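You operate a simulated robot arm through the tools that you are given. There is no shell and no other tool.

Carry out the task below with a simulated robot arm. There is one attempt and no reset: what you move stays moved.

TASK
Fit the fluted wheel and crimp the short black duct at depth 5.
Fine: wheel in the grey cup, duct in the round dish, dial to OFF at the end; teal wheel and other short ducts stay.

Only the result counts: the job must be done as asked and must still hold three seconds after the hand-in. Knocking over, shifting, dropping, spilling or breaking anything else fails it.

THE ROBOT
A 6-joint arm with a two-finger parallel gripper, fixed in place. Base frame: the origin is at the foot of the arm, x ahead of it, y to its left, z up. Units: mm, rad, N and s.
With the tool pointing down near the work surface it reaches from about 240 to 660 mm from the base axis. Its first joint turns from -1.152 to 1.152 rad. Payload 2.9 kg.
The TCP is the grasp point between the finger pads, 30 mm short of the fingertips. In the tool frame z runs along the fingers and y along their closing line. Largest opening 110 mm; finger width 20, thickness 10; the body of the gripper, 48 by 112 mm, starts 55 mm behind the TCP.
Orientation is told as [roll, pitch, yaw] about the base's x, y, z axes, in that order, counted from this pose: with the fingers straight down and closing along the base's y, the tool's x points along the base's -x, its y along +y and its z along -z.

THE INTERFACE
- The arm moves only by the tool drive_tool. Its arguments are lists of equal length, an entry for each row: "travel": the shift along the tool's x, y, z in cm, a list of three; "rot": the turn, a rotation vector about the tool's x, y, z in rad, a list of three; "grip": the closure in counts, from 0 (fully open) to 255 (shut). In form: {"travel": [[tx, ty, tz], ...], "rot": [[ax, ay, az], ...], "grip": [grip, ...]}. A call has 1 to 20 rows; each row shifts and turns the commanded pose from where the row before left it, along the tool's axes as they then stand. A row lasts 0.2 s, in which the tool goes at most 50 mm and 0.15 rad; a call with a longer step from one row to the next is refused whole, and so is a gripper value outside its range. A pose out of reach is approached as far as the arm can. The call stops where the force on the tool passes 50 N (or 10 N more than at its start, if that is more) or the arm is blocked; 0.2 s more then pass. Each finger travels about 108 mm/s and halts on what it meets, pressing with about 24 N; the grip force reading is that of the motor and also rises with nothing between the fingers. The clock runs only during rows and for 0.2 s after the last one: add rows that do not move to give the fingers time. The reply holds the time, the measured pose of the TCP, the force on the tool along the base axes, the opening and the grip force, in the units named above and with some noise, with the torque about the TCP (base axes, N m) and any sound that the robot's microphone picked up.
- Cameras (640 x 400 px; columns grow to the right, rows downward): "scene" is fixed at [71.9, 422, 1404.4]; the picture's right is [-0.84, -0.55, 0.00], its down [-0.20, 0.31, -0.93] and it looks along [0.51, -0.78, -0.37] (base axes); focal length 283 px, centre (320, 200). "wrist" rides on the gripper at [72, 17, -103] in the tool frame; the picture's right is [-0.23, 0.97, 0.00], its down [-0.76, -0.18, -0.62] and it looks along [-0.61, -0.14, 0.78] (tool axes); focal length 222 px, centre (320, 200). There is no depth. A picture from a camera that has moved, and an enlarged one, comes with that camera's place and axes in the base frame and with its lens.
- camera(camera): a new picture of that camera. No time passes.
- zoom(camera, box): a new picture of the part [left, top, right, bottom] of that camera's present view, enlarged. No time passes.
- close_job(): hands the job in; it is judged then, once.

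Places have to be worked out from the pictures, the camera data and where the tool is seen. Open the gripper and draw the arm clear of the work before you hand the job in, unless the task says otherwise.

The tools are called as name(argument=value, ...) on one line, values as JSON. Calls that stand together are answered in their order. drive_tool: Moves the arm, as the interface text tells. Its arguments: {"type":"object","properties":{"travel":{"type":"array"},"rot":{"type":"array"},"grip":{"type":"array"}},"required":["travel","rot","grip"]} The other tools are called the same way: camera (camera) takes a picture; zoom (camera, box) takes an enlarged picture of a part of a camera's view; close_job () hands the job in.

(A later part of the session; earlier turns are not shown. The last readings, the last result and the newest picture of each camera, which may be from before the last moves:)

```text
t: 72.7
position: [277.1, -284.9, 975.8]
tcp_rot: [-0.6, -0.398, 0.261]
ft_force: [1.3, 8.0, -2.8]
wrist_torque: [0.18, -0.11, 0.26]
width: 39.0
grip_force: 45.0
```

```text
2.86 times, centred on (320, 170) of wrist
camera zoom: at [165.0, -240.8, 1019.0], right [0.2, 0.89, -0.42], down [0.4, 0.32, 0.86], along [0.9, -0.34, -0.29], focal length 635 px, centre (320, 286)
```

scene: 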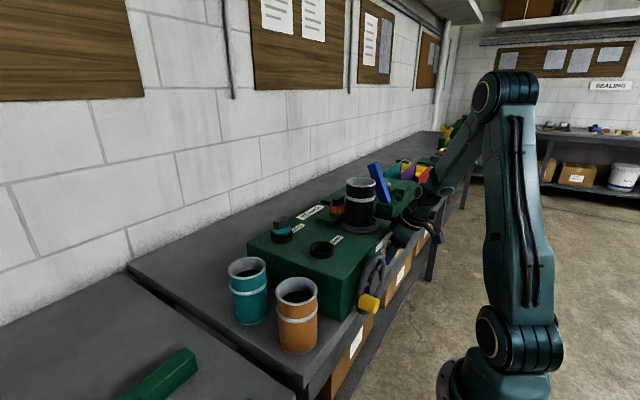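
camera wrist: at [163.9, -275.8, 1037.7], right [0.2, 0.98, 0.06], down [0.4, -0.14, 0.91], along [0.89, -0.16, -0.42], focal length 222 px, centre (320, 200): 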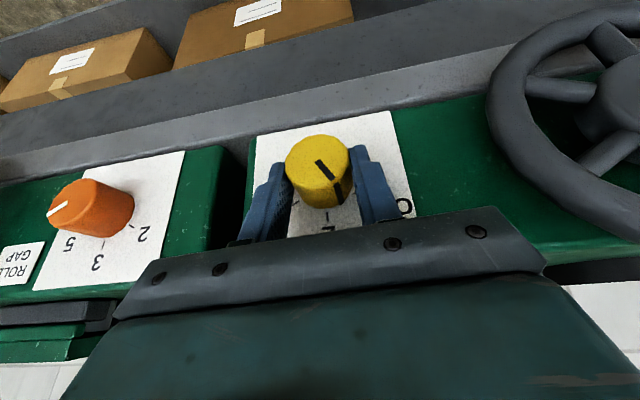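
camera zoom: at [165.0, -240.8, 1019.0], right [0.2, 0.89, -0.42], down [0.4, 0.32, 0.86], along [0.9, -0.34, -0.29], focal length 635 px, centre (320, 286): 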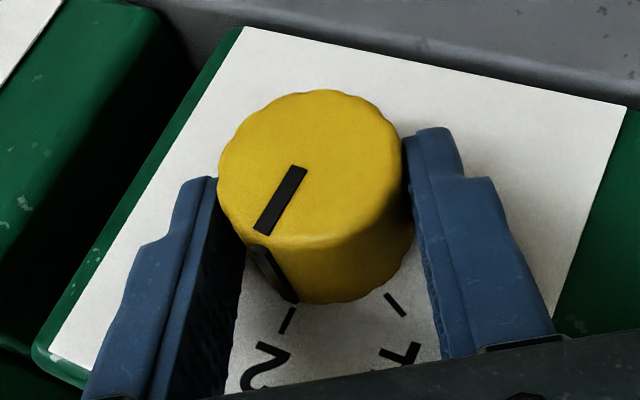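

drive_tool(travel=[[0, -0.245, 0.015], [0, -0.245, 0.015], [0, -0.245, 0.015], [0, -0.245, 0.015], [0, 0, 0]], rot=[[-0.1115, 0, 0.0566], [-0.1115, 0, 0.0566], [-0.1115, 0, 0.0566], [-0.1115, 0, 0.0566], [0, 0, 0]], grip=[255, 255, 255, 255, 255])

zoom(camera="wrist", box=[230, 100, 410, 240])

```text
t: 73.9
position: [276.1, -295.1, 979.8]
tcp_rot: [-0.049, -0.47, 0.027]
ft_force: [12.8, 16.3, -16.1]
wrist_torque: [0.31, -0.36, 0.24]
width: 39.2
grip_force: 45.3
```

```text
2.86 times, centred on (320, 170) of wrist
camera zoom: at [164.9, -275.8, 1038.7], right [0.2, 0.98, 0.06], down [0.4, -0.14, 0.91], along [0.9, -0.16, -0.42], focal length 635 px, centre (320, 286)
```

zoom: 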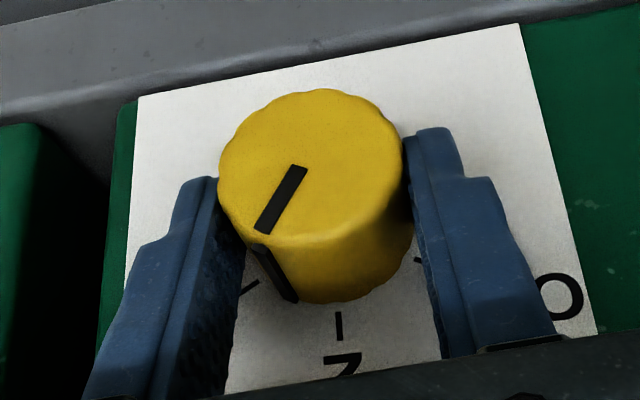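

The pointer is now halfway between 2 and 5. Fourth stroke: release, roll back, re-grip.

drive_tool(travel=[[0, 0, 0], [0, 0, 0], [0, 0.245, 0.005], [0, 0.245, 0.005], [0, 0.245, 0.005], [0, 0.245, 0.005], [0, 0, 0], [0, 0, 0], [0, 0, 0], [0, 0, 0]], rot=[[0, 0, 0], [0, 0, 0], [0.1115, 0, -0.0566], [0.1115, 0, -0.0566], [0.1115, 0, -0.0566], [0.1115, 0, -0.0566], [0, 0, 0], [0, 0, 0], [0, 0, 0], [0, 0, 0]], grip=[90, 90, 90, 90, 90, 90, 90, 255, 255, 255])

zoom(camera="wrist", box=[230, 100, 410, 240])

```text
t: 76.1
position: [276.5, -284.3, 976.4]
tcp_rot: [-0.599, -0.395, 0.26]
ft_force: [2.8, 12.2, -7.2]
wrist_torque: [0.26, -0.1, 0.43]
width: 39.3
grip_force: 45.2
```

```text
2.86 times, centred on (320, 170) of wrist
camera zoom: at [164.7, -240.8, 1019.6], right [0.2, 0.89, -0.42], down [0.4, 0.32, 0.86], along [0.9, -0.34, -0.29], focal length 635 px, centre (320, 286)
```

zoom: 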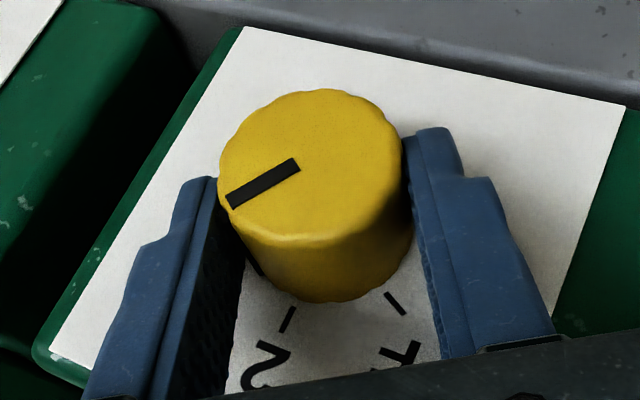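

drive_tool(travel=[[0, -0.245, 0.02], [0, -0.245, 0.02], [0, -0.245, 0.02], [0, -0.245, 0.02], [0, 0, 0]], rot=[[-0.1115, 0, 0.0566], [-0.1115, 0, 0.0566], [-0.1115, 0, 0.0566], [-0.1115, 0, 0.0566], [0, 0, 0]], grip=[255, 255, 255, 255, 255])

zoom(camera="wrist", box=[230, 100, 410, 240])

```text
t: 77.3
position: [275.7, -293.7, 978.5]
tcp_rot: [-0.051, -0.467, 0.022]
ft_force: [-0.6, 16.0, -14.7]
wrist_torque: [-0.32, 0.4, 0.46]
width: 39.2
grip_force: 45.2
```

```text
2.86 times, centred on (320, 170) of wrist
camera zoom: at [164.9, -275.4, 1039.4], right [0.2, 0.98, 0.06], down [0.4, -0.14, 0.91], along [0.89, -0.16, -0.42], focal length 635 px, centre (320, 286)
```

zoom: 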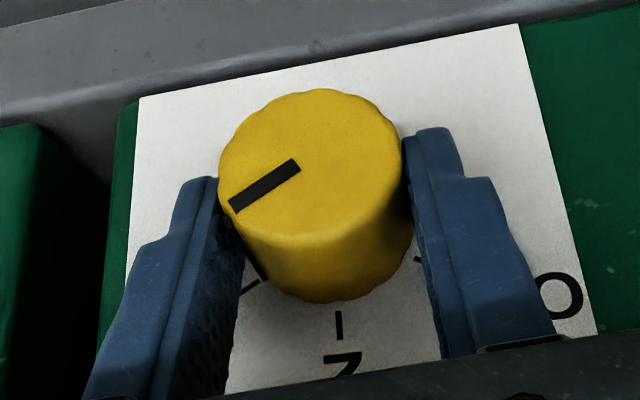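

The pointer looks at the 5 tick and the torque sign flipped (likely the end stop). Releasing and checking.

drive_tool(travel=[[0, 0, 0], [0, 0, 0], [0, 0, 0], [0, 0, 0]], rot=[[0, 0, 0], [0, 0, 0], [0, 0, 0], [0, 0, 0]], grip=[90, 90, 90, 90])

zoom(camera="wrist", box=[230, 100, 410, 240])

```text
t: 78.3
position: [277.3, -295.2, 981.1]
tcp_rot: [-0.055, -0.471, 0.027]
ft_force: [0.6, -0.2, 0.2]
wrist_torque: [-0.04, 0.0, 0.0]
width: 71.7
grip_force: 0.0
```

```text
2.86 times, centred on (320, 170) of wrist
camera zoom: at [165.9, -276.6, 1040.2], right [0.2, 0.98, 0.05], down [0.4, -0.13, 0.91], along [0.9, -0.16, -0.41], focal length 635 px, centre (320, 286)
```

zoom: 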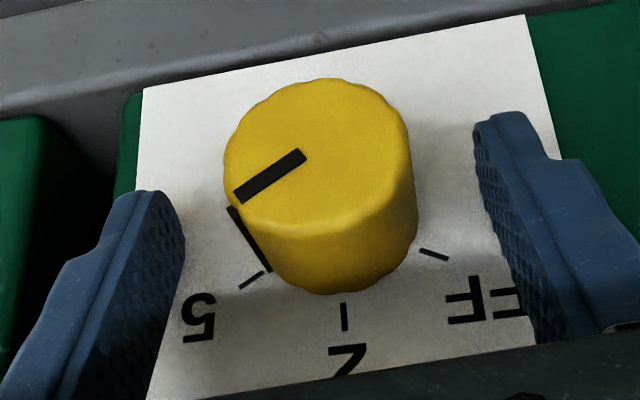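

The pointer is exactly on the 5 tick. Now I'll lift off the knob and move toward the handwheel, straightening the tool as I go.

drive_tool(travel=[[-1.36, -0.16, -2.67], [-1.36, -0.16, -2.67], [-1.0, -0.16, -2.5], [0, 0, 0], [0, 0, 0], [0, 0, 0], [0, 0, 0]], rot=[[0, 0, 0], [0, 0, 0], [0, 0, 0], [-0.05, 0.12, 0.02], [0, 0.12, 0], [0, 0.13, 0], [0, 0, 0]], grip=[60, 60, 60, 60, 60, 60, 60])

camera(camera="wrist")

camera(camera="scene")

```text
t: 79.9
position: [274.5, -294.6, 1067.5]
tcp_rot: [0.002, -0.099, 0.001]
ft_force: [-0.7, 0.4, 0.6]
wrist_torque: [-0.04, -0.02, 0.0]
width: 84.3
grip_force: 0.2
```

```text
taken
camera wrist: at [192.4, -279.5, 1164.4], right [0.22, 0.97, 0.03], down [0.7, -0.18, 0.69], along [0.68, -0.14, -0.72], focal length 222 px, centre (320, 200)
```

wrist: 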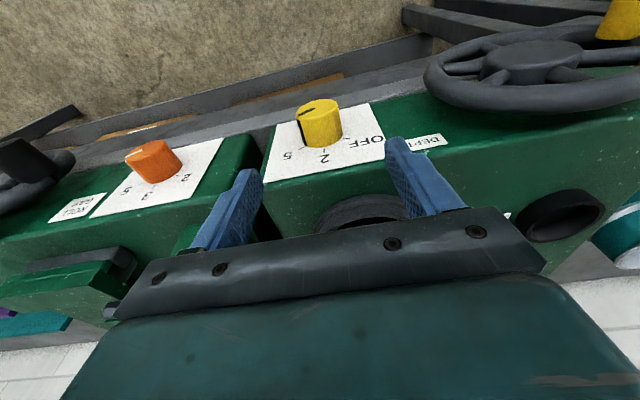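

```text
taken
```

scene: 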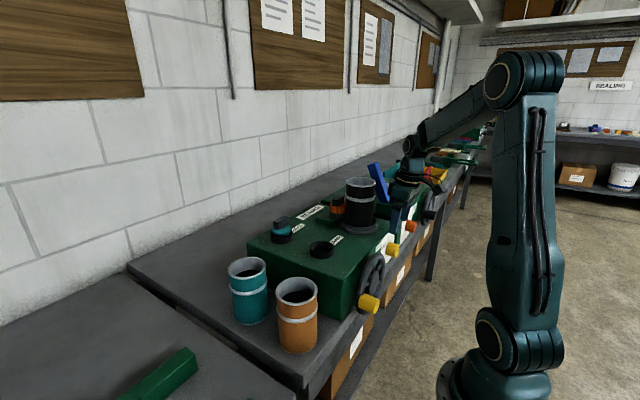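

Moving over to look down on the handwheel and its yellow handle.

drive_tool(travel=[[0.34, 0, -3.5], [0.34, 3.9, -1], [0.34, 3.9, -1], [0.34, 3.9, -1], [0.34, 3.9, -0.9], [0, 3.9, 0], [0, 0, 0], [0, 0, 0]], rot=[[0, 0, 0], [0, 0, 0], [0, 0, 0], [0, 0, 0], [0, 0, 0], [0, 0, 0], [0, 0, 0], [0, 0, 0]], grip=[60, 60, 60, 60, 60, 60, 60, 60])

camera(camera="wrist")

zoom(camera="wrist", box=[220, 20, 420, 180])

zoom(camera="scene", box=[330, 240, 410, 330])

```text
t: 81.7
position: [248.2, -102.5, 1137.6]
tcp_rot: [0.003, -0.102, 0.001]
ft_force: [-0.4, -0.4, -0.4]
wrist_torque: [0.02, -0.02, 0.0]
width: 84.5
grip_force: 0.1
```

```text
taken
camera wrist: at [167.4, -85.9, 1235.3], right [0.22, 0.97, 0.03], down [0.7, -0.18, 0.7], along [0.68, -0.14, -0.72], focal length 222 px, centre (320, 200)
```

wrist: 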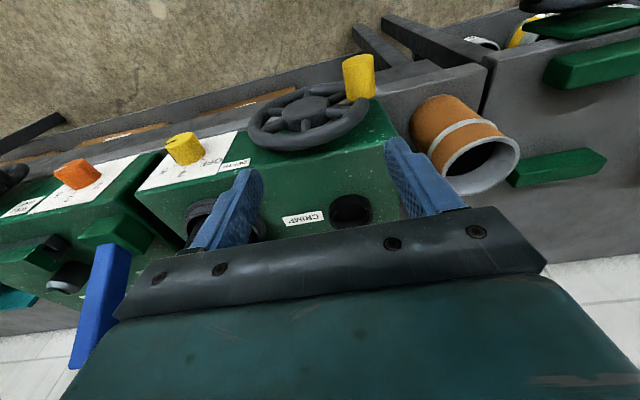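

```text
2.50 times, centred on (320, 100) of wrist
camera zoom: at [167.4, -85.9, 1235.3], right [0.22, 0.97, 0.03], down [0.7, -0.18, 0.7], along [0.68, -0.14, -0.72], focal length 555 px, centre (320, 450)
```

zoom: 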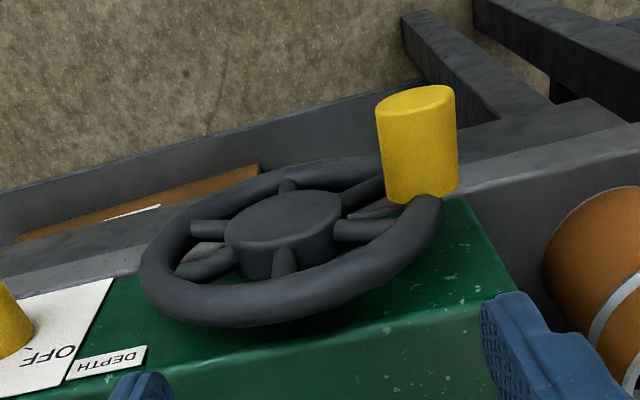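

```text
4.44 times, centred on (370, 285) of scene
camera zoom: at [71.9, 422.0, 1404.4], right [-0.84, -0.55, 0.0], down [-0.2, 0.31, -0.93], along [0.51, -0.78, -0.37], focal length 1259 px, centre (98, -178)
```

zoom: 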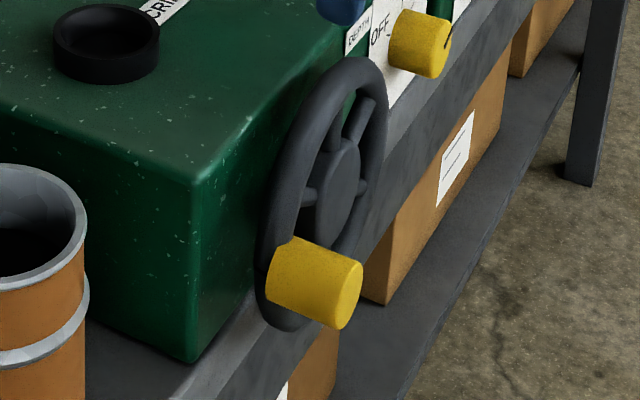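

Handle axis is at about (y −53.5, z 957, x 237–274), hub at (270,−122,965), crank radius ~69 mm. I'll look closely at my gripper's shape from the scene camera to judge what clears the wheel.

zoom(camera="scene", box=[310, 130, 430, 260])

camera(camera="scene")

```text
3.08 times, centred on (370, 195) of scene
camera zoom: at [71.9, 422.0, 1404.4], right [-0.84, -0.55, 0.0], down [-0.2, 0.31, -0.93], along [0.51, -0.78, -0.37], focal length 872 px, centre (166, 215)
```

zoom: 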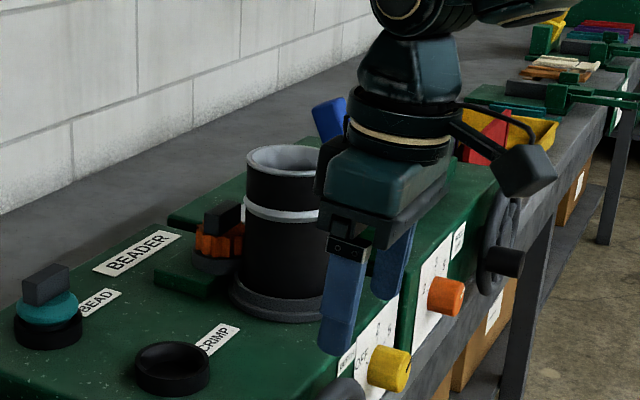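

```text
taken
```

scene: 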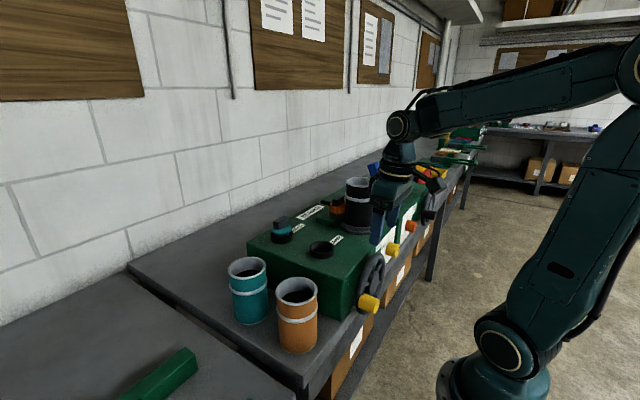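

There is a motor housing on the machine side of the gripper body (~38 mm from axis). I'll test reach over the handle: moving above it, staying high.

drive_tool(travel=[[0.435, 2.45, 3.8], [0.435, 2.45, 3.8], [0, 0, 0], [0, 0, 0]], rot=[[0, 0, 0], [0, 0, 0], [0, 0, 0], [0, 0, 0]], grip=[80, 80, 80, 80])

camera(camera="wrist")

zoom(camera="scene", box=[320, 180, 440, 330])

```text
t: 82.7
position: [248.3, -50.1, 1063.0]
tcp_rot: [0.004, -0.102, 0.002]
ft_force: [-0.6, -0.3, 0.6]
wrist_torque: [0.05, -0.03, -0.02]
width: 75.5
grip_force: 0.0
```

```text
taken
camera wrist: at [166.0, -34.4, 1159.8], right [0.22, 0.97, 0.03], down [0.7, -0.18, 0.7], along [0.68, -0.14, -0.72], focal length 222 px, centre (320, 200)
```

wrist: 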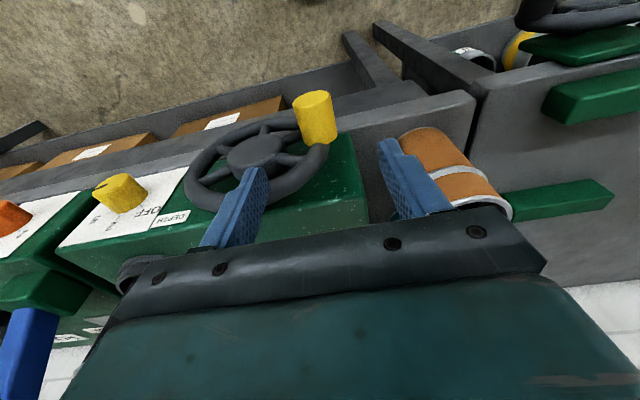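

```text
2.67 times, centred on (380, 255) of scene
camera zoom: at [71.9, 422.0, 1404.4], right [-0.84, -0.55, 0.0], down [-0.2, 0.31, -0.93], along [0.51, -0.78, -0.37], focal length 756 px, centre (160, 53)
```

zoom: 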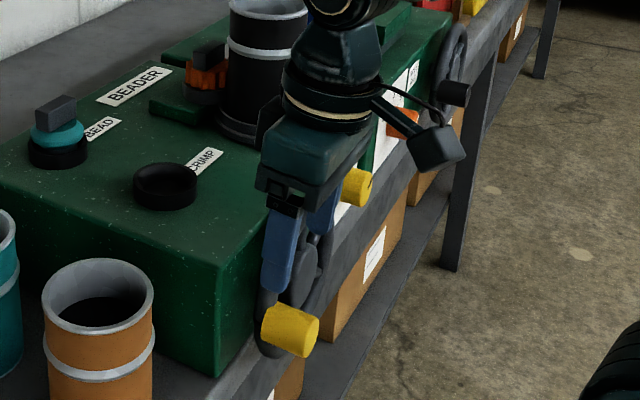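

Reachable. Descending onto the handle with the jaws straddling it.

drive_tool(travel=[[0.43, -0.11, 3.0], [0.43, -0.11, 3.0], [0.43, -0.11, 2.2], [0, 0, 0], [0, 0, 0]], rot=[[0, 0, 0], [0, 0, 0], [0, 0, 0], [0, 0, 0], [0, 0, 0]], grip=[80, 80, 80, 80, 80])

camera(camera="wrist")

zoom(camera="scene", box=[320, 180, 440, 330])

```text
t: 83.9
position: [242.7, -54.2, 980.6]
tcp_rot: [0.004, -0.102, 0.001]
ft_force: [-0.6, -0.1, -0.2]
wrist_torque: [-0.03, 0.02, -0.02]
width: 75.6
grip_force: 0.0
```

```text
taken
camera wrist: at [162.0, -38.1, 1077.6], right [0.22, 0.97, 0.03], down [0.7, -0.18, 0.7], along [0.68, -0.14, -0.72], focal length 222 px, centre (320, 200)
```

wrist: 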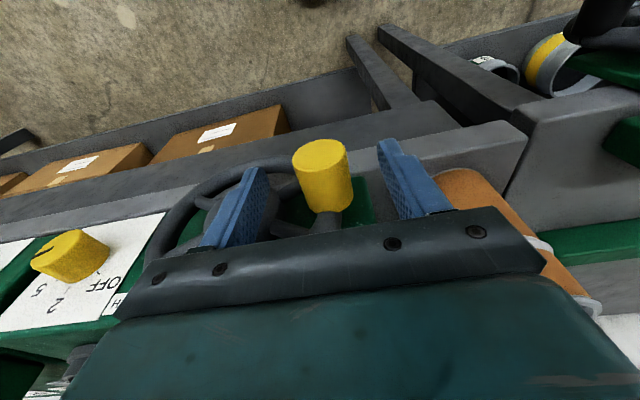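

```text
2.67 times, centred on (380, 255) of scene
camera zoom: at [71.9, 422.0, 1404.4], right [-0.84, -0.55, 0.0], down [-0.2, 0.31, -0.93], along [0.51, -0.78, -0.37], focal length 756 px, centre (160, 53)
```

zoom: 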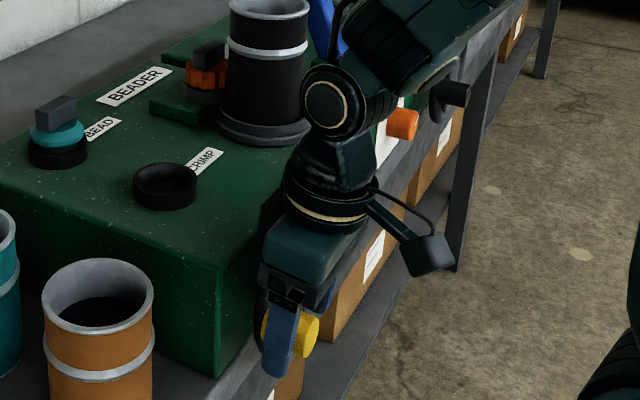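

The jaws straddle the handle without contact. Lowering 6 mm more and gripping the handle.

drive_tool(travel=[[0.06, 0.05, 0.6], [0, 0, 0], [0, 0, 0], [0, 0, 0], [0, 0, 0]], rot=[[0, 0, 0], [0, 0, 0], [0, 0, 0], [0, 0, 0], [0, 0, 0]], grip=[80, 80, 255, 255, 255])

zoom(camera="wrist", box=[220, 100, 420, 240])

```text
t: 85.1
position: [244.3, -52.9, 975.3]
tcp_rot: [0.007, -0.1, 0.004]
ft_force: [2.5, 19.4, -3.4]
wrist_torque: [0.4, -0.05, -0.83]
width: 33.4
grip_force: 45.4
```

```text
2.86 times, centred on (320, 170) of wrist
camera zoom: at [162.0, -37.0, 1071.3], right [0.22, 0.97, 0.03], down [0.7, -0.18, 0.69], along [0.68, -0.13, -0.72], focal length 635 px, centre (320, 286)
```

zoom: 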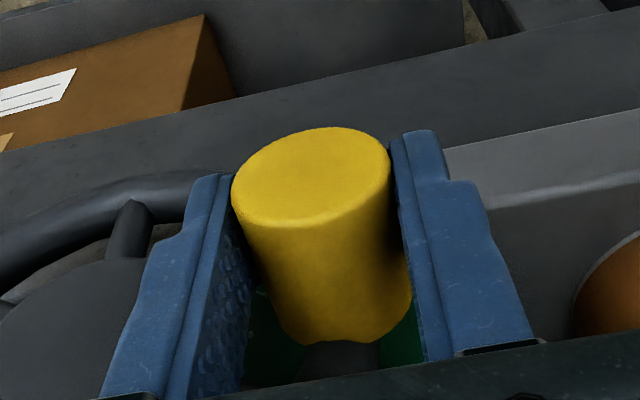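

Gripped (33 mm wide); side load suggests the handle is ~1.5 mm toward +y. Starting the clockwise turn: first two small arc steps upward to feel the resistance.

drive_tool(travel=[[-0.082, 0.15, -0.806], [-0.082, -0.05, -0.806], [0, 0, 0]], rot=[[0, 0, 0], [0, 0, 0], [0, 0, 0]], grip=[255, 255, 255])

zoom(camera="scene", box=[330, 230, 420, 330])

zoom(camera="wrist", box=[160, 80, 420, 240])

```text
t: 85.9
position: [243.7, -53.9, 991.8]
tcp_rot: [0.002, -0.101, -0.001]
ft_force: [4.5, -1.7, -13.4]
wrist_torque: [0.71, 0.05, 0.07]
width: 33.3
grip_force: 44.8
```

```text
4.00 times, centred on (375, 280) of scene
camera zoom: at [72.1, 421.9, 1404.4], right [-0.84, -0.55, 0.0], down [-0.2, 0.31, -0.93], along [0.51, -0.78, -0.37], focal length 1133 px, centre (100, -120)
```

zoom: 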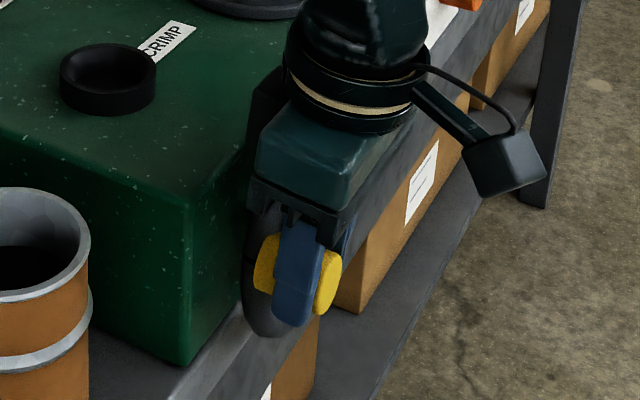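

```text
2.46 times, centred on (290, 160) of wrist
camera zoom: at [161.9, -37.7, 1088.1], right [0.23, 0.97, 0.02], down [0.7, -0.18, 0.7], along [0.68, -0.14, -0.72], focal length 547 px, centre (394, 298)
```

zoom: 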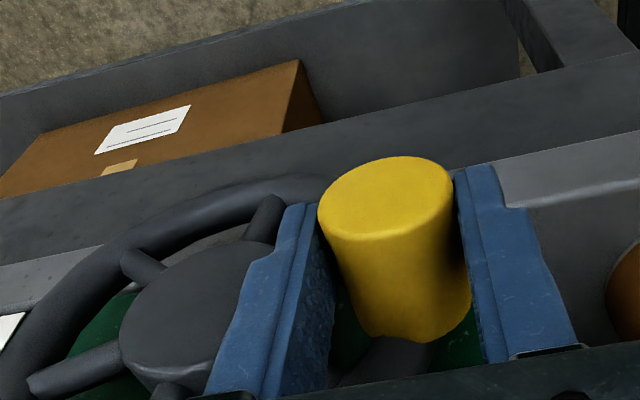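

The wheel follows with modest resistance. Continuing the clockwise arc upward.

drive_tool(travel=[[-0.081, -0.142, -0.795], [-0.079, -0.234, -0.774], [-0.076, -0.323, -0.741], [-0.071, -0.408, -0.698], [-0.066, -0.487, -0.647], [-0.06, -0.56, -0.586], [0, 0, 0]], rot=[[0, 0, 0], [0, 0, 0], [0, 0, 0], [0, 0, 0], [0, 0, 0], [0, 0, 0], [0, 0, 0]], grip=[255, 255, 255, 255, 255, 255, 255])

zoom(camera="wrist", box=[160, 80, 420, 240])

zoom(camera="scene", box=[310, 160, 430, 330])

```text
t: 87.5
position: [243.8, -72.7, 1033.7]
tcp_rot: [0.011, -0.102, 0.011]
ft_force: [1.4, 34.8, 21.8]
wrist_torque: [1.33, 0.77, -0.64]
width: 33.4
grip_force: 44.9
```

```text
2.46 times, centred on (290, 160) of wrist
camera zoom: at [161.5, -58.2, 1130.6], right [0.22, 0.98, 0.03], down [0.7, -0.18, 0.7], along [0.69, -0.13, -0.72], focal length 547 px, centre (394, 298)
```

zoom: 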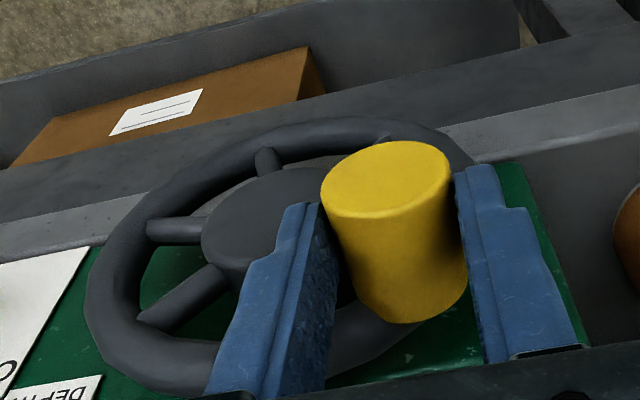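

```text
2.35 times, centred on (370, 245) of scene
camera zoom: at [71.8, 423.0, 1404.1], right [-0.84, -0.55, 0.0], down [-0.2, 0.31, -0.93], along [0.51, -0.78, -0.37], focal length 667 px, centre (202, 94)
```

zoom: 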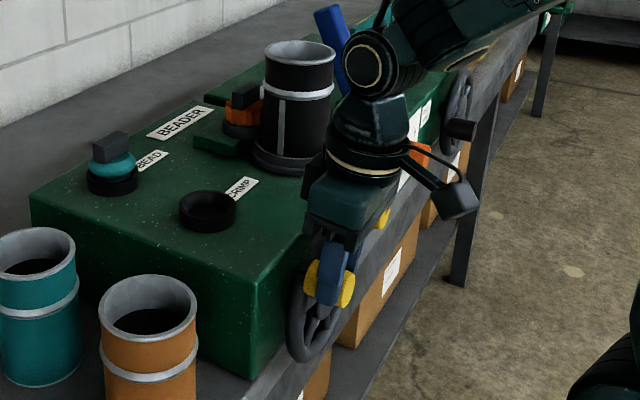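

The wheel turned ~50°, and a silver seam on the duct has come around, so the crank rotates the dish and duct. Forces show I'm slightly inside the true circle; continuing the arc with a 2 mm correction.

drive_tool(travel=[[-0.055, -0.41, -0.538], [-0.048, -0.672, -0.465], [-0.039, -0.722, -0.382], [-0.03, -0.762, -0.296], [-0.021, -0.792, -0.206], [-0.012, -0.81, -0.112], [0, 0, 0]], rot=[[0, 0, 0], [0, 0, 0], [0, 0, 0], [0, 0, 0], [0, 0, 0], [0, 0, 0], [0, 0, 0]], grip=[255, 255, 255, 255, 255, 255, 255])

zoom(camera="wrist", box=[160, 80, 420, 240])

zoom(camera="scene", box=[310, 160, 430, 330])

```text
t: 89.1
position: [242.0, -115.2, 1053.4]
tcp_rot: [0.006, -0.101, 0.005]
ft_force: [3.8, 16.0, 11.1]
wrist_torque: [1.24, 0.17, 0.04]
width: 33.4
grip_force: 45.4
```

```text
2.46 times, centred on (290, 160) of wrist
camera zoom: at [161.0, -100.5, 1150.3], right [0.22, 0.97, 0.03], down [0.7, -0.18, 0.7], along [0.68, -0.14, -0.72], focal length 547 px, centre (394, 298)
```

zoom: 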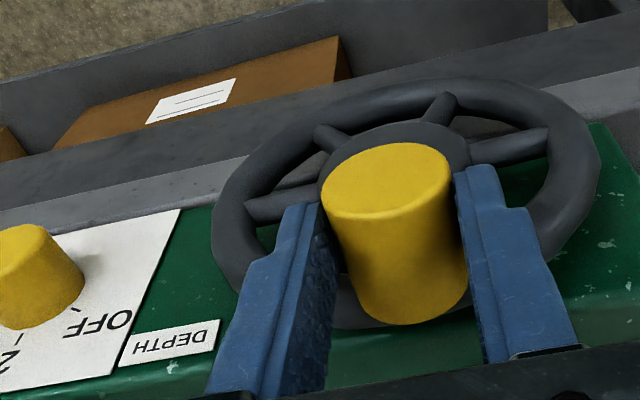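

```text
2.35 times, centred on (370, 245) of scene
camera zoom: at [71.9, 422.5, 1404.2], right [-0.84, -0.55, 0.0], down [-0.2, 0.31, -0.93], along [0.51, -0.78, -0.37], focal length 667 px, centre (202, 94)
```

zoom: 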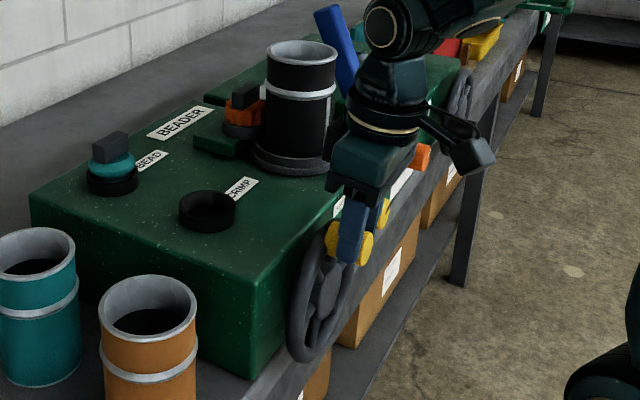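

Handle is at the top; the seam shows the duct turns about twice as fast as the crank. Let me look for crimp marks, then continue.

zoom(camera="scene", box=[335, 170, 385, 240])

drive_tool(travel=[[-0.002, -0.7, -0.018], [0.008, -0.815, 0.078], [0.018, -0.8, 0.171], [0.027, -0.774, 0.263], [0, 0, 0]], rot=[[0, 0, 0], [0, 0, 0], [0, 0, 0], [0, 0, 0], [0, 0, 0]], grip=[255, 255, 255, 255, 255])

zoom(camera="scene", box=[310, 160, 430, 330])

```text
5.71 times, centred on (360, 205) of scene
camera zoom: at [71.9, 422.5, 1404.2], right [-0.84, -0.55, 0.0], down [-0.2, 0.31, -0.93], along [0.51, -0.78, -0.37], focal length 1619 px, centre (91, 171)
```

zoom: 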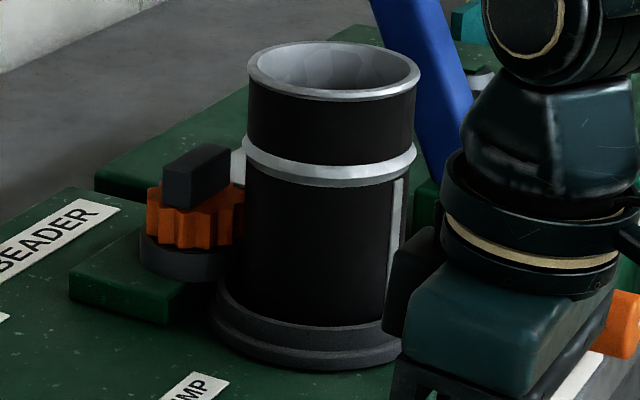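

```text
t: 90.3
position: [243.9, -148.8, 1047.8]
tcp_rot: [0.003, -0.1, -0.001]
ft_force: [-3.4, 5.4, -0.2]
wrist_torque: [0.38, 0.03, 0.09]
width: 33.3
grip_force: 44.8
```

```text
2.35 times, centred on (370, 245) of scene
camera zoom: at [71.8, 422.1, 1404.3], right [-0.84, -0.55, 0.0], down [-0.2, 0.31, -0.93], along [0.51, -0.78, -0.37], focal length 667 px, centre (202, 94)
```

zoom: 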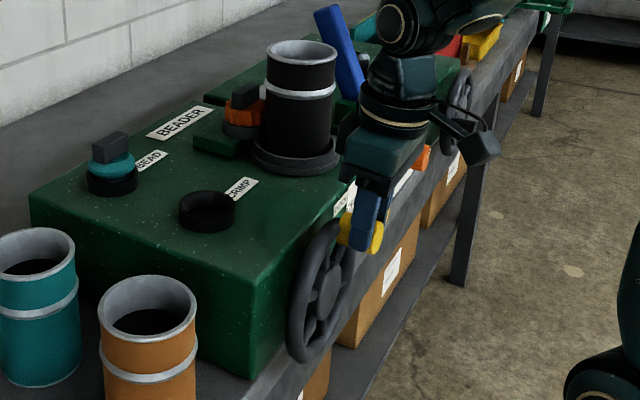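

No visible crimp mark yet. Continuing down the right-hand side.

drive_tool(travel=[[0.036, -0.729, 0.356], [0.045, -0.682, 0.439], [0.053, -0.626, 0.515], [0.06, -0.562, 0.584], [0.066, -0.49, 0.645], [0.071, -0.41, 0.697], [0, 0, 0]], rot=[[0, 0, 0], [0, 0, 0], [0, 0, 0], [0, 0, 0], [0, 0, 0], [0, 0, 0], [0, 0, 0]], grip=[255, 255, 255, 255, 255, 255, 255])

zoom(camera="scene", box=[310, 160, 430, 330])

zoom(camera="wrist", box=[220, 80, 480, 240])

```text
t: 91.9
position: [244.1, -182.4, 1015.0]
tcp_rot: [0.007, -0.099, 0.005]
ft_force: [-0.6, 18.5, 7.2]
wrist_torque: [1.34, 0.26, -0.15]
width: 33.4
grip_force: 45.3
```

```text
2.35 times, centred on (370, 245) of scene
camera zoom: at [71.8, 422.5, 1404.2], right [-0.84, -0.55, 0.0], down [-0.2, 0.31, -0.93], along [0.51, -0.78, -0.37], focal length 667 px, centre (202, 94)
```

zoom: 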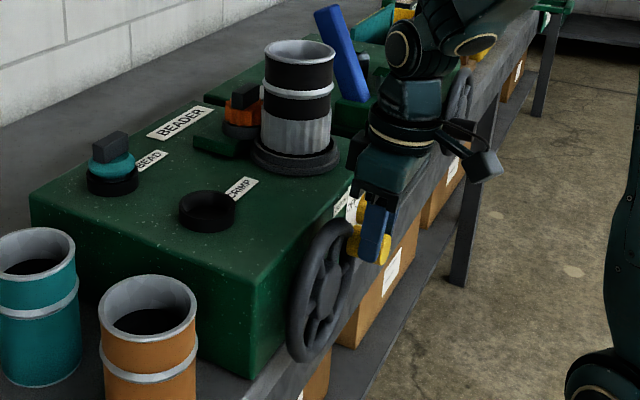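

```text
2.46 times, centred on (350, 160) of wrist
camera zoom: at [161.4, -167.1, 1111.4], right [0.22, 0.97, 0.03], down [0.7, -0.18, 0.69], along [0.68, -0.13, -0.72], focal length 547 px, centre (246, 298)
```

zoom: 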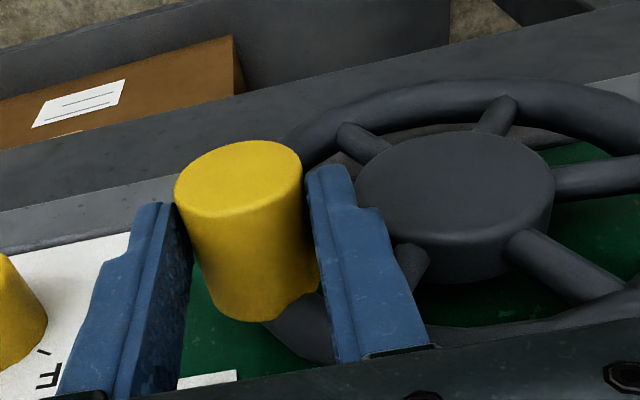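

The lower part of the duct now shows bright flutes — the crimp has appeared. Zooming in to confirm.

zoom(camera="scene", box=[335, 170, 385, 240])

```text
5.71 times, centred on (360, 205) of scene
camera zoom: at [71.8, 422.5, 1404.2], right [-0.84, -0.55, 0.0], down [-0.2, 0.31, -0.93], along [0.51, -0.78, -0.37], focal length 1619 px, centre (91, 171)
```

zoom: 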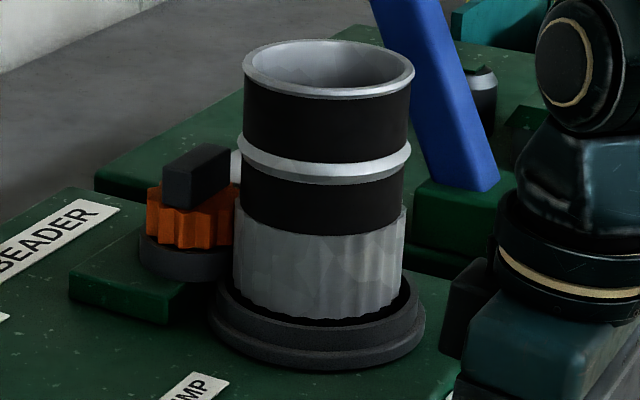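

The lower end of the duct is now fluted all round — crimped with the dial at 5. I'll stop cranking, release the handle and rise clear.

drive_tool(travel=[[0, 0, 0], [0, 0, 0], [0, 0, 0], [-0.3, 0, -2.5], [-0.3, 0, -3], [0, 0, 0]], rot=[[0, 0, 0], [0, 0, 0], [0, 0, 0], [0, 0, 0], [0, 0, 0], [0, 0, 0]], grip=[120, 80, 80, 80, 80, 80])

camera(camera="scene")

camera(camera="wrist")

```text
t: 93.3
position: [244.2, -183.5, 1072.2]
tcp_rot: [0.005, -0.104, 0.001]
ft_force: [0.4, 0.7, 0.0]
wrist_torque: [-0.03, 0.04, 0.01]
width: 75.5
grip_force: 0.1
```

```text
taken
```

scene: 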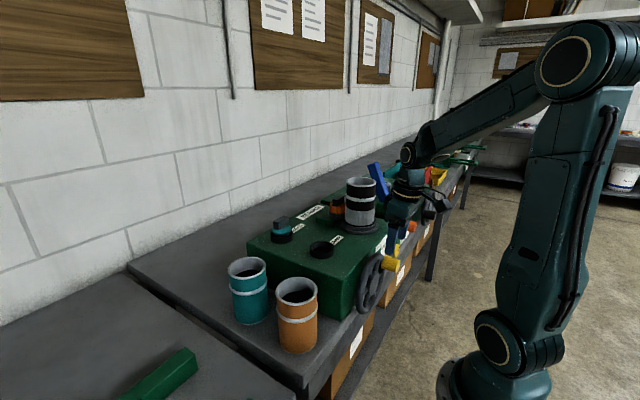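

```text
taken
camera wrist: at [162.6, -168.2, 1167.7], right [0.22, 0.97, 0.03], down [0.7, -0.18, 0.7], along [0.68, -0.14, -0.72], focal length 222 px, centre (320, 200)
```

wrist: 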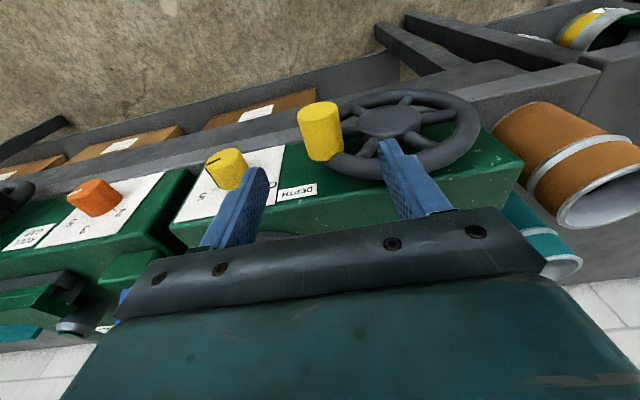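

The handle rests on the right side now, so I'll restrict the dial strokes accordingly (tilt 0.37 rad, roll between +0.1 and −0.4). Moving to hover over the dial.

drive_tool(travel=[[-0.913, -3.75, 0.23], [-0.913, -3.75, 0.23], [-0.913, -3.75, 0.23], [0, 0, 0], [0, 0, 0], [0, 0, 0], [0, 0, 0]], rot=[[0, 0, 0], [0, 0, 0], [0, 0, 0], [0, -0.133, 0], [0, -0.133, 0], [0, 0, 0], [0, 0, 0]], grip=[60, 60, 60, 60, 60, 60, 60])

camera(camera="wrist")

zoom(camera="wrist", box=[230, 60, 410, 210])

```text
t: 94.9
position: [271.9, -296.1, 1066.7]
tcp_rot: [0.004, -0.367, -0.001]
ft_force: [-0.3, -1.1, 0.2]
wrist_torque: [-0.02, 0.03, -0.04]
width: 84.2
grip_force: 0.1
```

```text
taken
camera wrist: at [167.8, -279.6, 1138.5], right [0.21, 0.97, 0.08], down [0.49, -0.18, 0.85], along [0.85, -0.14, -0.51], focal length 222 px, centre (320, 200)
```

wrist: 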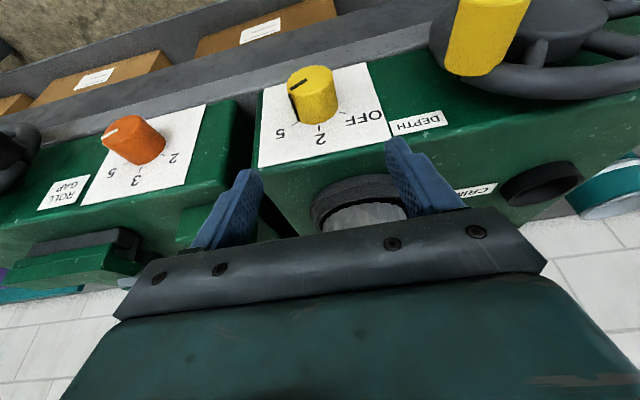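

```text
2.67 times, centred on (320, 135) of wrist
camera zoom: at [167.8, -279.6, 1138.5], right [0.21, 0.97, 0.08], down [0.49, -0.18, 0.85], along [0.85, -0.14, -0.51], focal length 592 px, centre (320, 373)
```

zoom: 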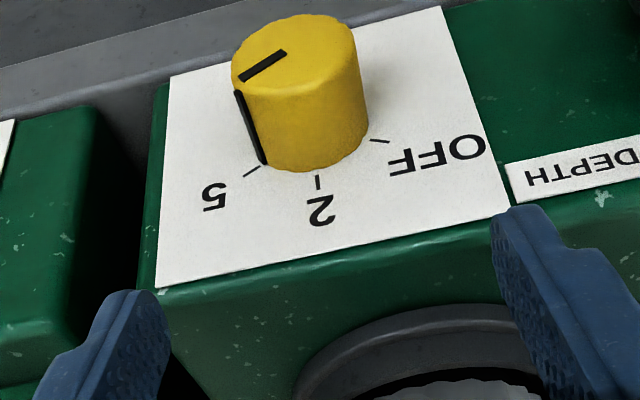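

Dial is still at 5. Descending onto the knob.

drive_tool(travel=[[0.893, 0, 2.77], [0.893, 0, 2.77], [0.893, 0, 2.77], [0, 0, 0], [0, 0, 0]], rot=[[0, 0, 0], [0, 0, 0], [0, 0, 0], [0, 0, 0], [0, 0, 0]], grip=[60, 90, 90, 90, 90])

camera(camera="wrist")

zoom(camera="wrist", box=[230, 100, 410, 240])

```text
t: 96.1
position: [277.0, -295.6, 978.1]
tcp_rot: [0.003, -0.367, 0.002]
ft_force: [-0.2, -0.1, -0.5]
wrist_torque: [-0.01, -0.02, -0.02]
width: 71.4
grip_force: 0.0
```

```text
taken
camera wrist: at [173.5, -279.9, 1050.8], right [0.21, 0.97, 0.09], down [0.49, -0.18, 0.85], along [0.85, -0.14, -0.51], focal length 222 px, centre (320, 200)
```

wrist: 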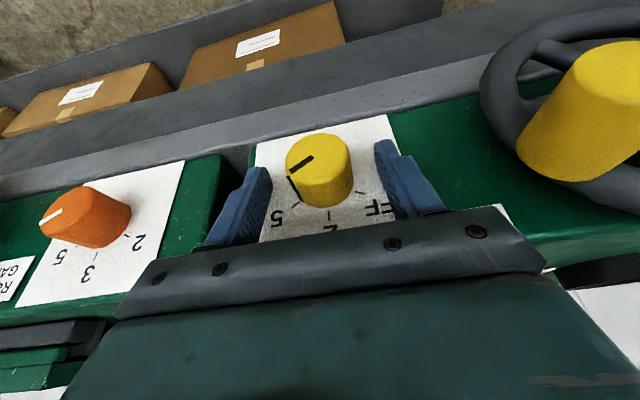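

```text
2.86 times, centred on (320, 170) of wrist
camera zoom: at [173.5, -279.9, 1050.8], right [0.21, 0.97, 0.09], down [0.49, -0.18, 0.85], along [0.85, -0.14, -0.51], focal length 635 px, centre (320, 286)
```

zoom: 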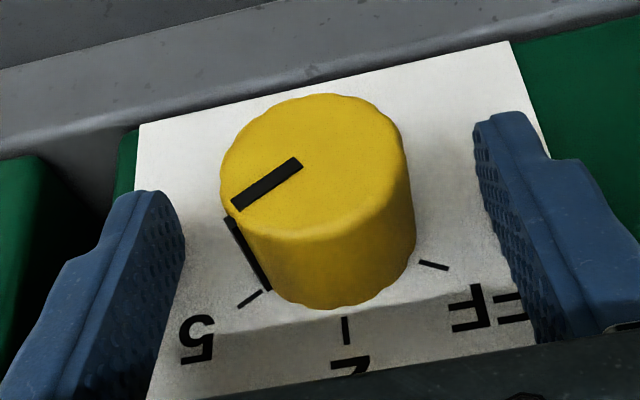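

No contact, knob between the pads. Rolling to +0.1 rad open, then gripping.

drive_tool(travel=[[0, -0.205, 0.01], [0, 0, 0], [0, 0, 0], [0, 0, 0], [0, 0, 0]], rot=[[-0.0932, 0, 0.0362], [0, 0, 0], [0, 0, 0], [0, 0, 0], [0, 0, 0]], grip=[90, 90, 255, 255, 255])

```text
t: 97.3
position: [277.8, -297.6, 979.2]
tcp_rot: [0.111, -0.366, -0.036]
ft_force: [-1.3, 5.3, 3.3]
wrist_torque: [0.11, -0.1, 0.17]
width: 39.1
grip_force: 45.6
```

Gripped at roll ≈+0.1 with low side load. Turning counter-clockwise by 0.5 rad (from 5 toward 2).

drive_tool(travel=[[0, 0.256, 0.02], [0, 0.256, 0.02], [0, 0.256, 0.02], [0, 0.256, 0.02], [0, 0, 0]], rot=[[0.1165, 0, -0.0452], [0.1165, 0, -0.0452], [0.1165, 0, -0.0452], [0.1165, 0, -0.0452], [0, 0, 0]], grip=[255, 255, 255, 255, 255])

zoom(camera="wrist", box=[230, 100, 410, 240])

zoom(camera="scene", box=[330, 160, 440, 290])

```text
t: 98.5
position: [277.9, -287.5, 978.0]
tcp_rot: [-0.425, -0.338, 0.151]
ft_force: [0.4, 0.0, 2.5]
wrist_torque: [0.0, 0.18, -0.3]
width: 39.1
grip_force: 45.3
```

```text
2.86 times, centred on (320, 170) of wrist
camera zoom: at [173.0, -245.6, 1037.5], right [0.21, 0.93, -0.3], down [0.49, 0.17, 0.86], along [0.85, -0.33, -0.42], focal length 635 px, centre (320, 286)
```

zoom: 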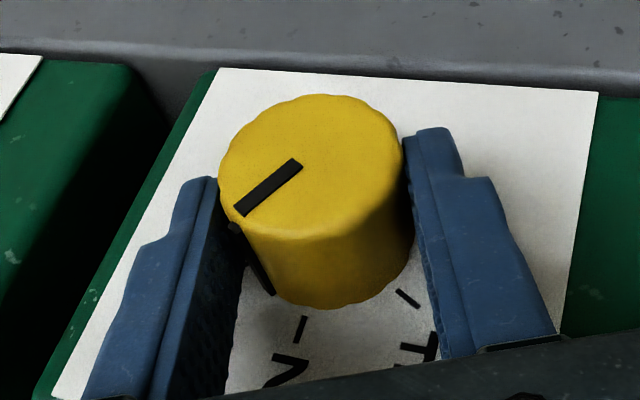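

```text
3.08 times, centred on (385, 225) of scene
camera zoom: at [71.9, 422.0, 1404.4], right [-0.84, -0.55, 0.0], down [-0.2, 0.31, -0.93], along [0.51, -0.78, -0.37], focal length 872 px, centre (120, 123)
```

zoom: 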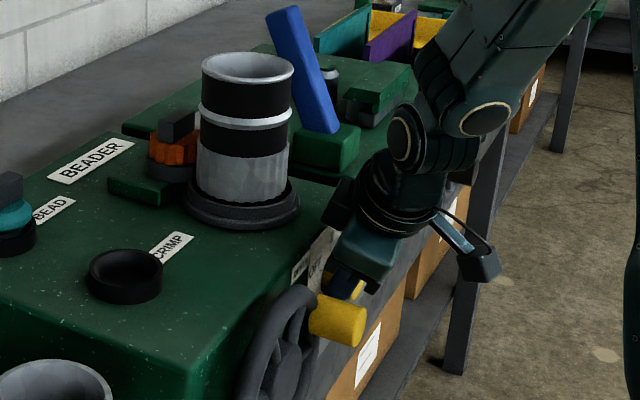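

Clean half-radian turn. Releasing, rolling back, re-gripping.

drive_tool(travel=[[0, 0, 0], [0, 0, 0], [0, -0.256, 0.008], [0, -0.256, 0.008], [0, -0.256, 0.008], [0, -0.256, 0.008], [0, 0, 0], [0, 0, 0], [0, 0, 0], [0, 0, 0]], rot=[[0, 0, 0], [0, 0, 0], [-0.1165, 0, 0.0452], [-0.1165, 0, 0.0452], [-0.1165, 0, 0.0452], [-0.1165, 0, 0.0452], [0, 0, 0], [0, 0, 0], [0, 0, 0], [0, 0, 0]], grip=[90, 90, 90, 90, 90, 90, 90, 255, 255, 255])

zoom(camera="wrist", box=[230, 100, 410, 240])

```text
t: 100.7
position: [277.7, -297.3, 978.7]
tcp_rot: [0.11, -0.365, -0.039]
ft_force: [0.4, -2.7, -1.3]
wrist_torque: [-0.04, -0.04, -0.08]
width: 39.0
grip_force: 45.0
```

```text
2.86 times, centred on (320, 170) of wrist
camera zoom: at [173.4, -288.3, 1052.1], right [0.21, 0.96, 0.18], down [0.49, -0.26, 0.83], along [0.85, -0.09, -0.52], focal length 635 px, centre (320, 286)
```

zoom: 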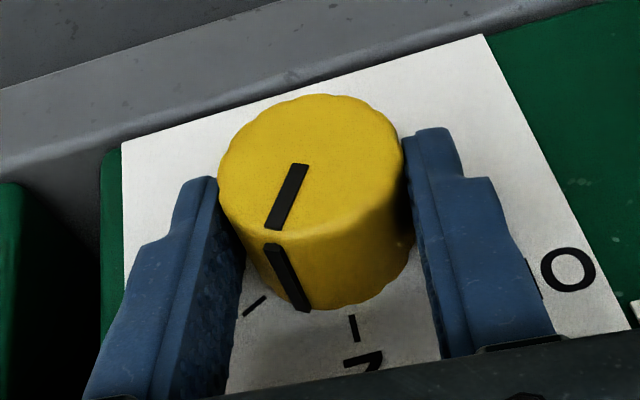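

Second counter-clockwise stroke (to 2), then release, roll back and re-grip in the same call.

drive_tool(travel=[[0, 0.256, 0.02], [0, 0.256, 0.02], [0, 0.256, 0.02], [0, 0.256, 0.02], [0, 0, 0]], rot=[[0.1165, 0, -0.0452], [0.1165, 0, -0.0452], [0.1165, 0, -0.0452], [0.1165, 0, -0.0452], [0, 0, 0]], grip=[255, 255, 255, 255, 255])

drive_tool(travel=[[0, 0, 0], [0, 0, 0], [0, -0.256, 0.008], [0, -0.256, 0.008], [0, -0.256, 0.008], [0, -0.256, 0.008], [0, 0, 0], [0, 0, 0], [0, 0, 0], [0, 0, 0]], rot=[[0, 0, 0], [0, 0, 0], [-0.1165, 0, 0.0452], [-0.1165, 0, 0.0452], [-0.1165, 0, 0.0452], [-0.1165, 0, 0.0452], [0, 0, 0], [0, 0, 0], [0, 0, 0], [0, 0, 0]], grip=[90, 90, 90, 90, 90, 90, 90, 255, 255, 255])

zoom(camera="wrist", box=[230, 100, 410, 240])

```text
t: 101.9
position: [277.1, -286.8, 978.9]
tcp_rot: [-0.421, -0.335, 0.15]
ft_force: [0.4, -15.7, -9.6]
wrist_torque: [-0.2, 0.44, -1.02]
width: 39.0
grip_force: 45.2
```

```text
t: 104.1
position: [278.0, -296.4, 979.3]
tcp_rot: [0.111, -0.365, -0.038]
ft_force: [0.5, -3.5, -0.5]
wrist_torque: [-0.05, -0.05, 0.01]
width: 39.1
grip_force: 45.0
```

```text
2.86 times, centred on (320, 170) of wrist
camera zoom: at [173.7, -288.4, 1052.3], right [0.21, 0.96, 0.18], down [0.49, -0.26, 0.83], along [0.85, -0.09, -0.52], focal length 635 px, centre (320, 286)
```

zoom: 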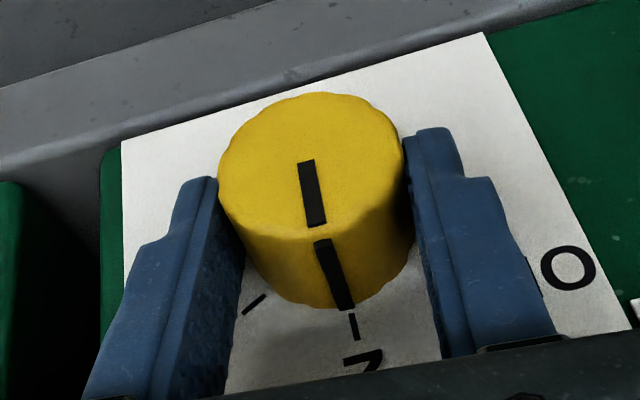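

Pointer is at 2. Third counter-clockwise stroke, then re-grip.

drive_tool(travel=[[0, 0.256, 0.02], [0, 0.256, 0.02], [0, 0.256, 0.02], [0, 0.256, 0.02], [0, 0, 0]], rot=[[0.1165, 0, -0.0452], [0.1165, 0, -0.0452], [0.1165, 0, -0.0452], [0.1165, 0, -0.0452], [0, 0, 0]], grip=[255, 255, 255, 255, 255])

drive_tool(travel=[[0, 0, 0], [0, 0, 0], [0, -0.256, 0.008], [0, -0.256, 0.008], [0, -0.256, 0.008], [0, -0.256, 0.008], [0, 0, 0], [0, 0, 0], [0, 0, 0], [0, 0, 0]], rot=[[0, 0, 0], [0, 0, 0], [-0.1165, 0, 0.0452], [-0.1165, 0, 0.0452], [-0.1165, 0, 0.0452], [-0.1165, 0, 0.0452], [0, 0, 0], [0, 0, 0], [0, 0, 0], [0, 0, 0]], grip=[90, 90, 90, 90, 90, 90, 90, 255, 255, 255])

zoom(camera="wrist", box=[230, 100, 410, 240])

```text
t: 105.3
position: [277.9, -287.7, 979.1]
tcp_rot: [-0.426, -0.337, 0.151]
ft_force: [-4.3, -6.7, 7.6]
wrist_torque: [-0.17, 0.32, -0.38]
width: 38.9
grip_force: 45.0
```

```text
t: 107.5
position: [278.4, -296.4, 979.9]
tcp_rot: [0.109, -0.364, -0.04]
ft_force: [-1.0, -0.9, 0.6]
wrist_torque: [0.03, -0.04, 0.0]
width: 39.2
grip_force: 44.5
```

```text
2.86 times, centred on (320, 170) of wrist
camera zoom: at [174.4, -288.5, 1052.9], right [0.21, 0.96, 0.18], down [0.49, -0.26, 0.83], along [0.85, -0.09, -0.52], focal length 635 px, centre (320, 286)
```

zoom: 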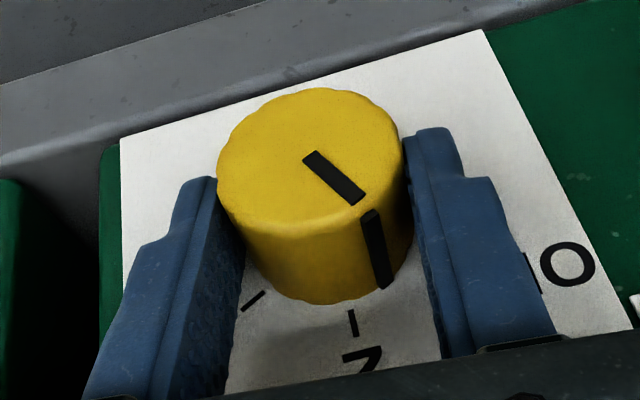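

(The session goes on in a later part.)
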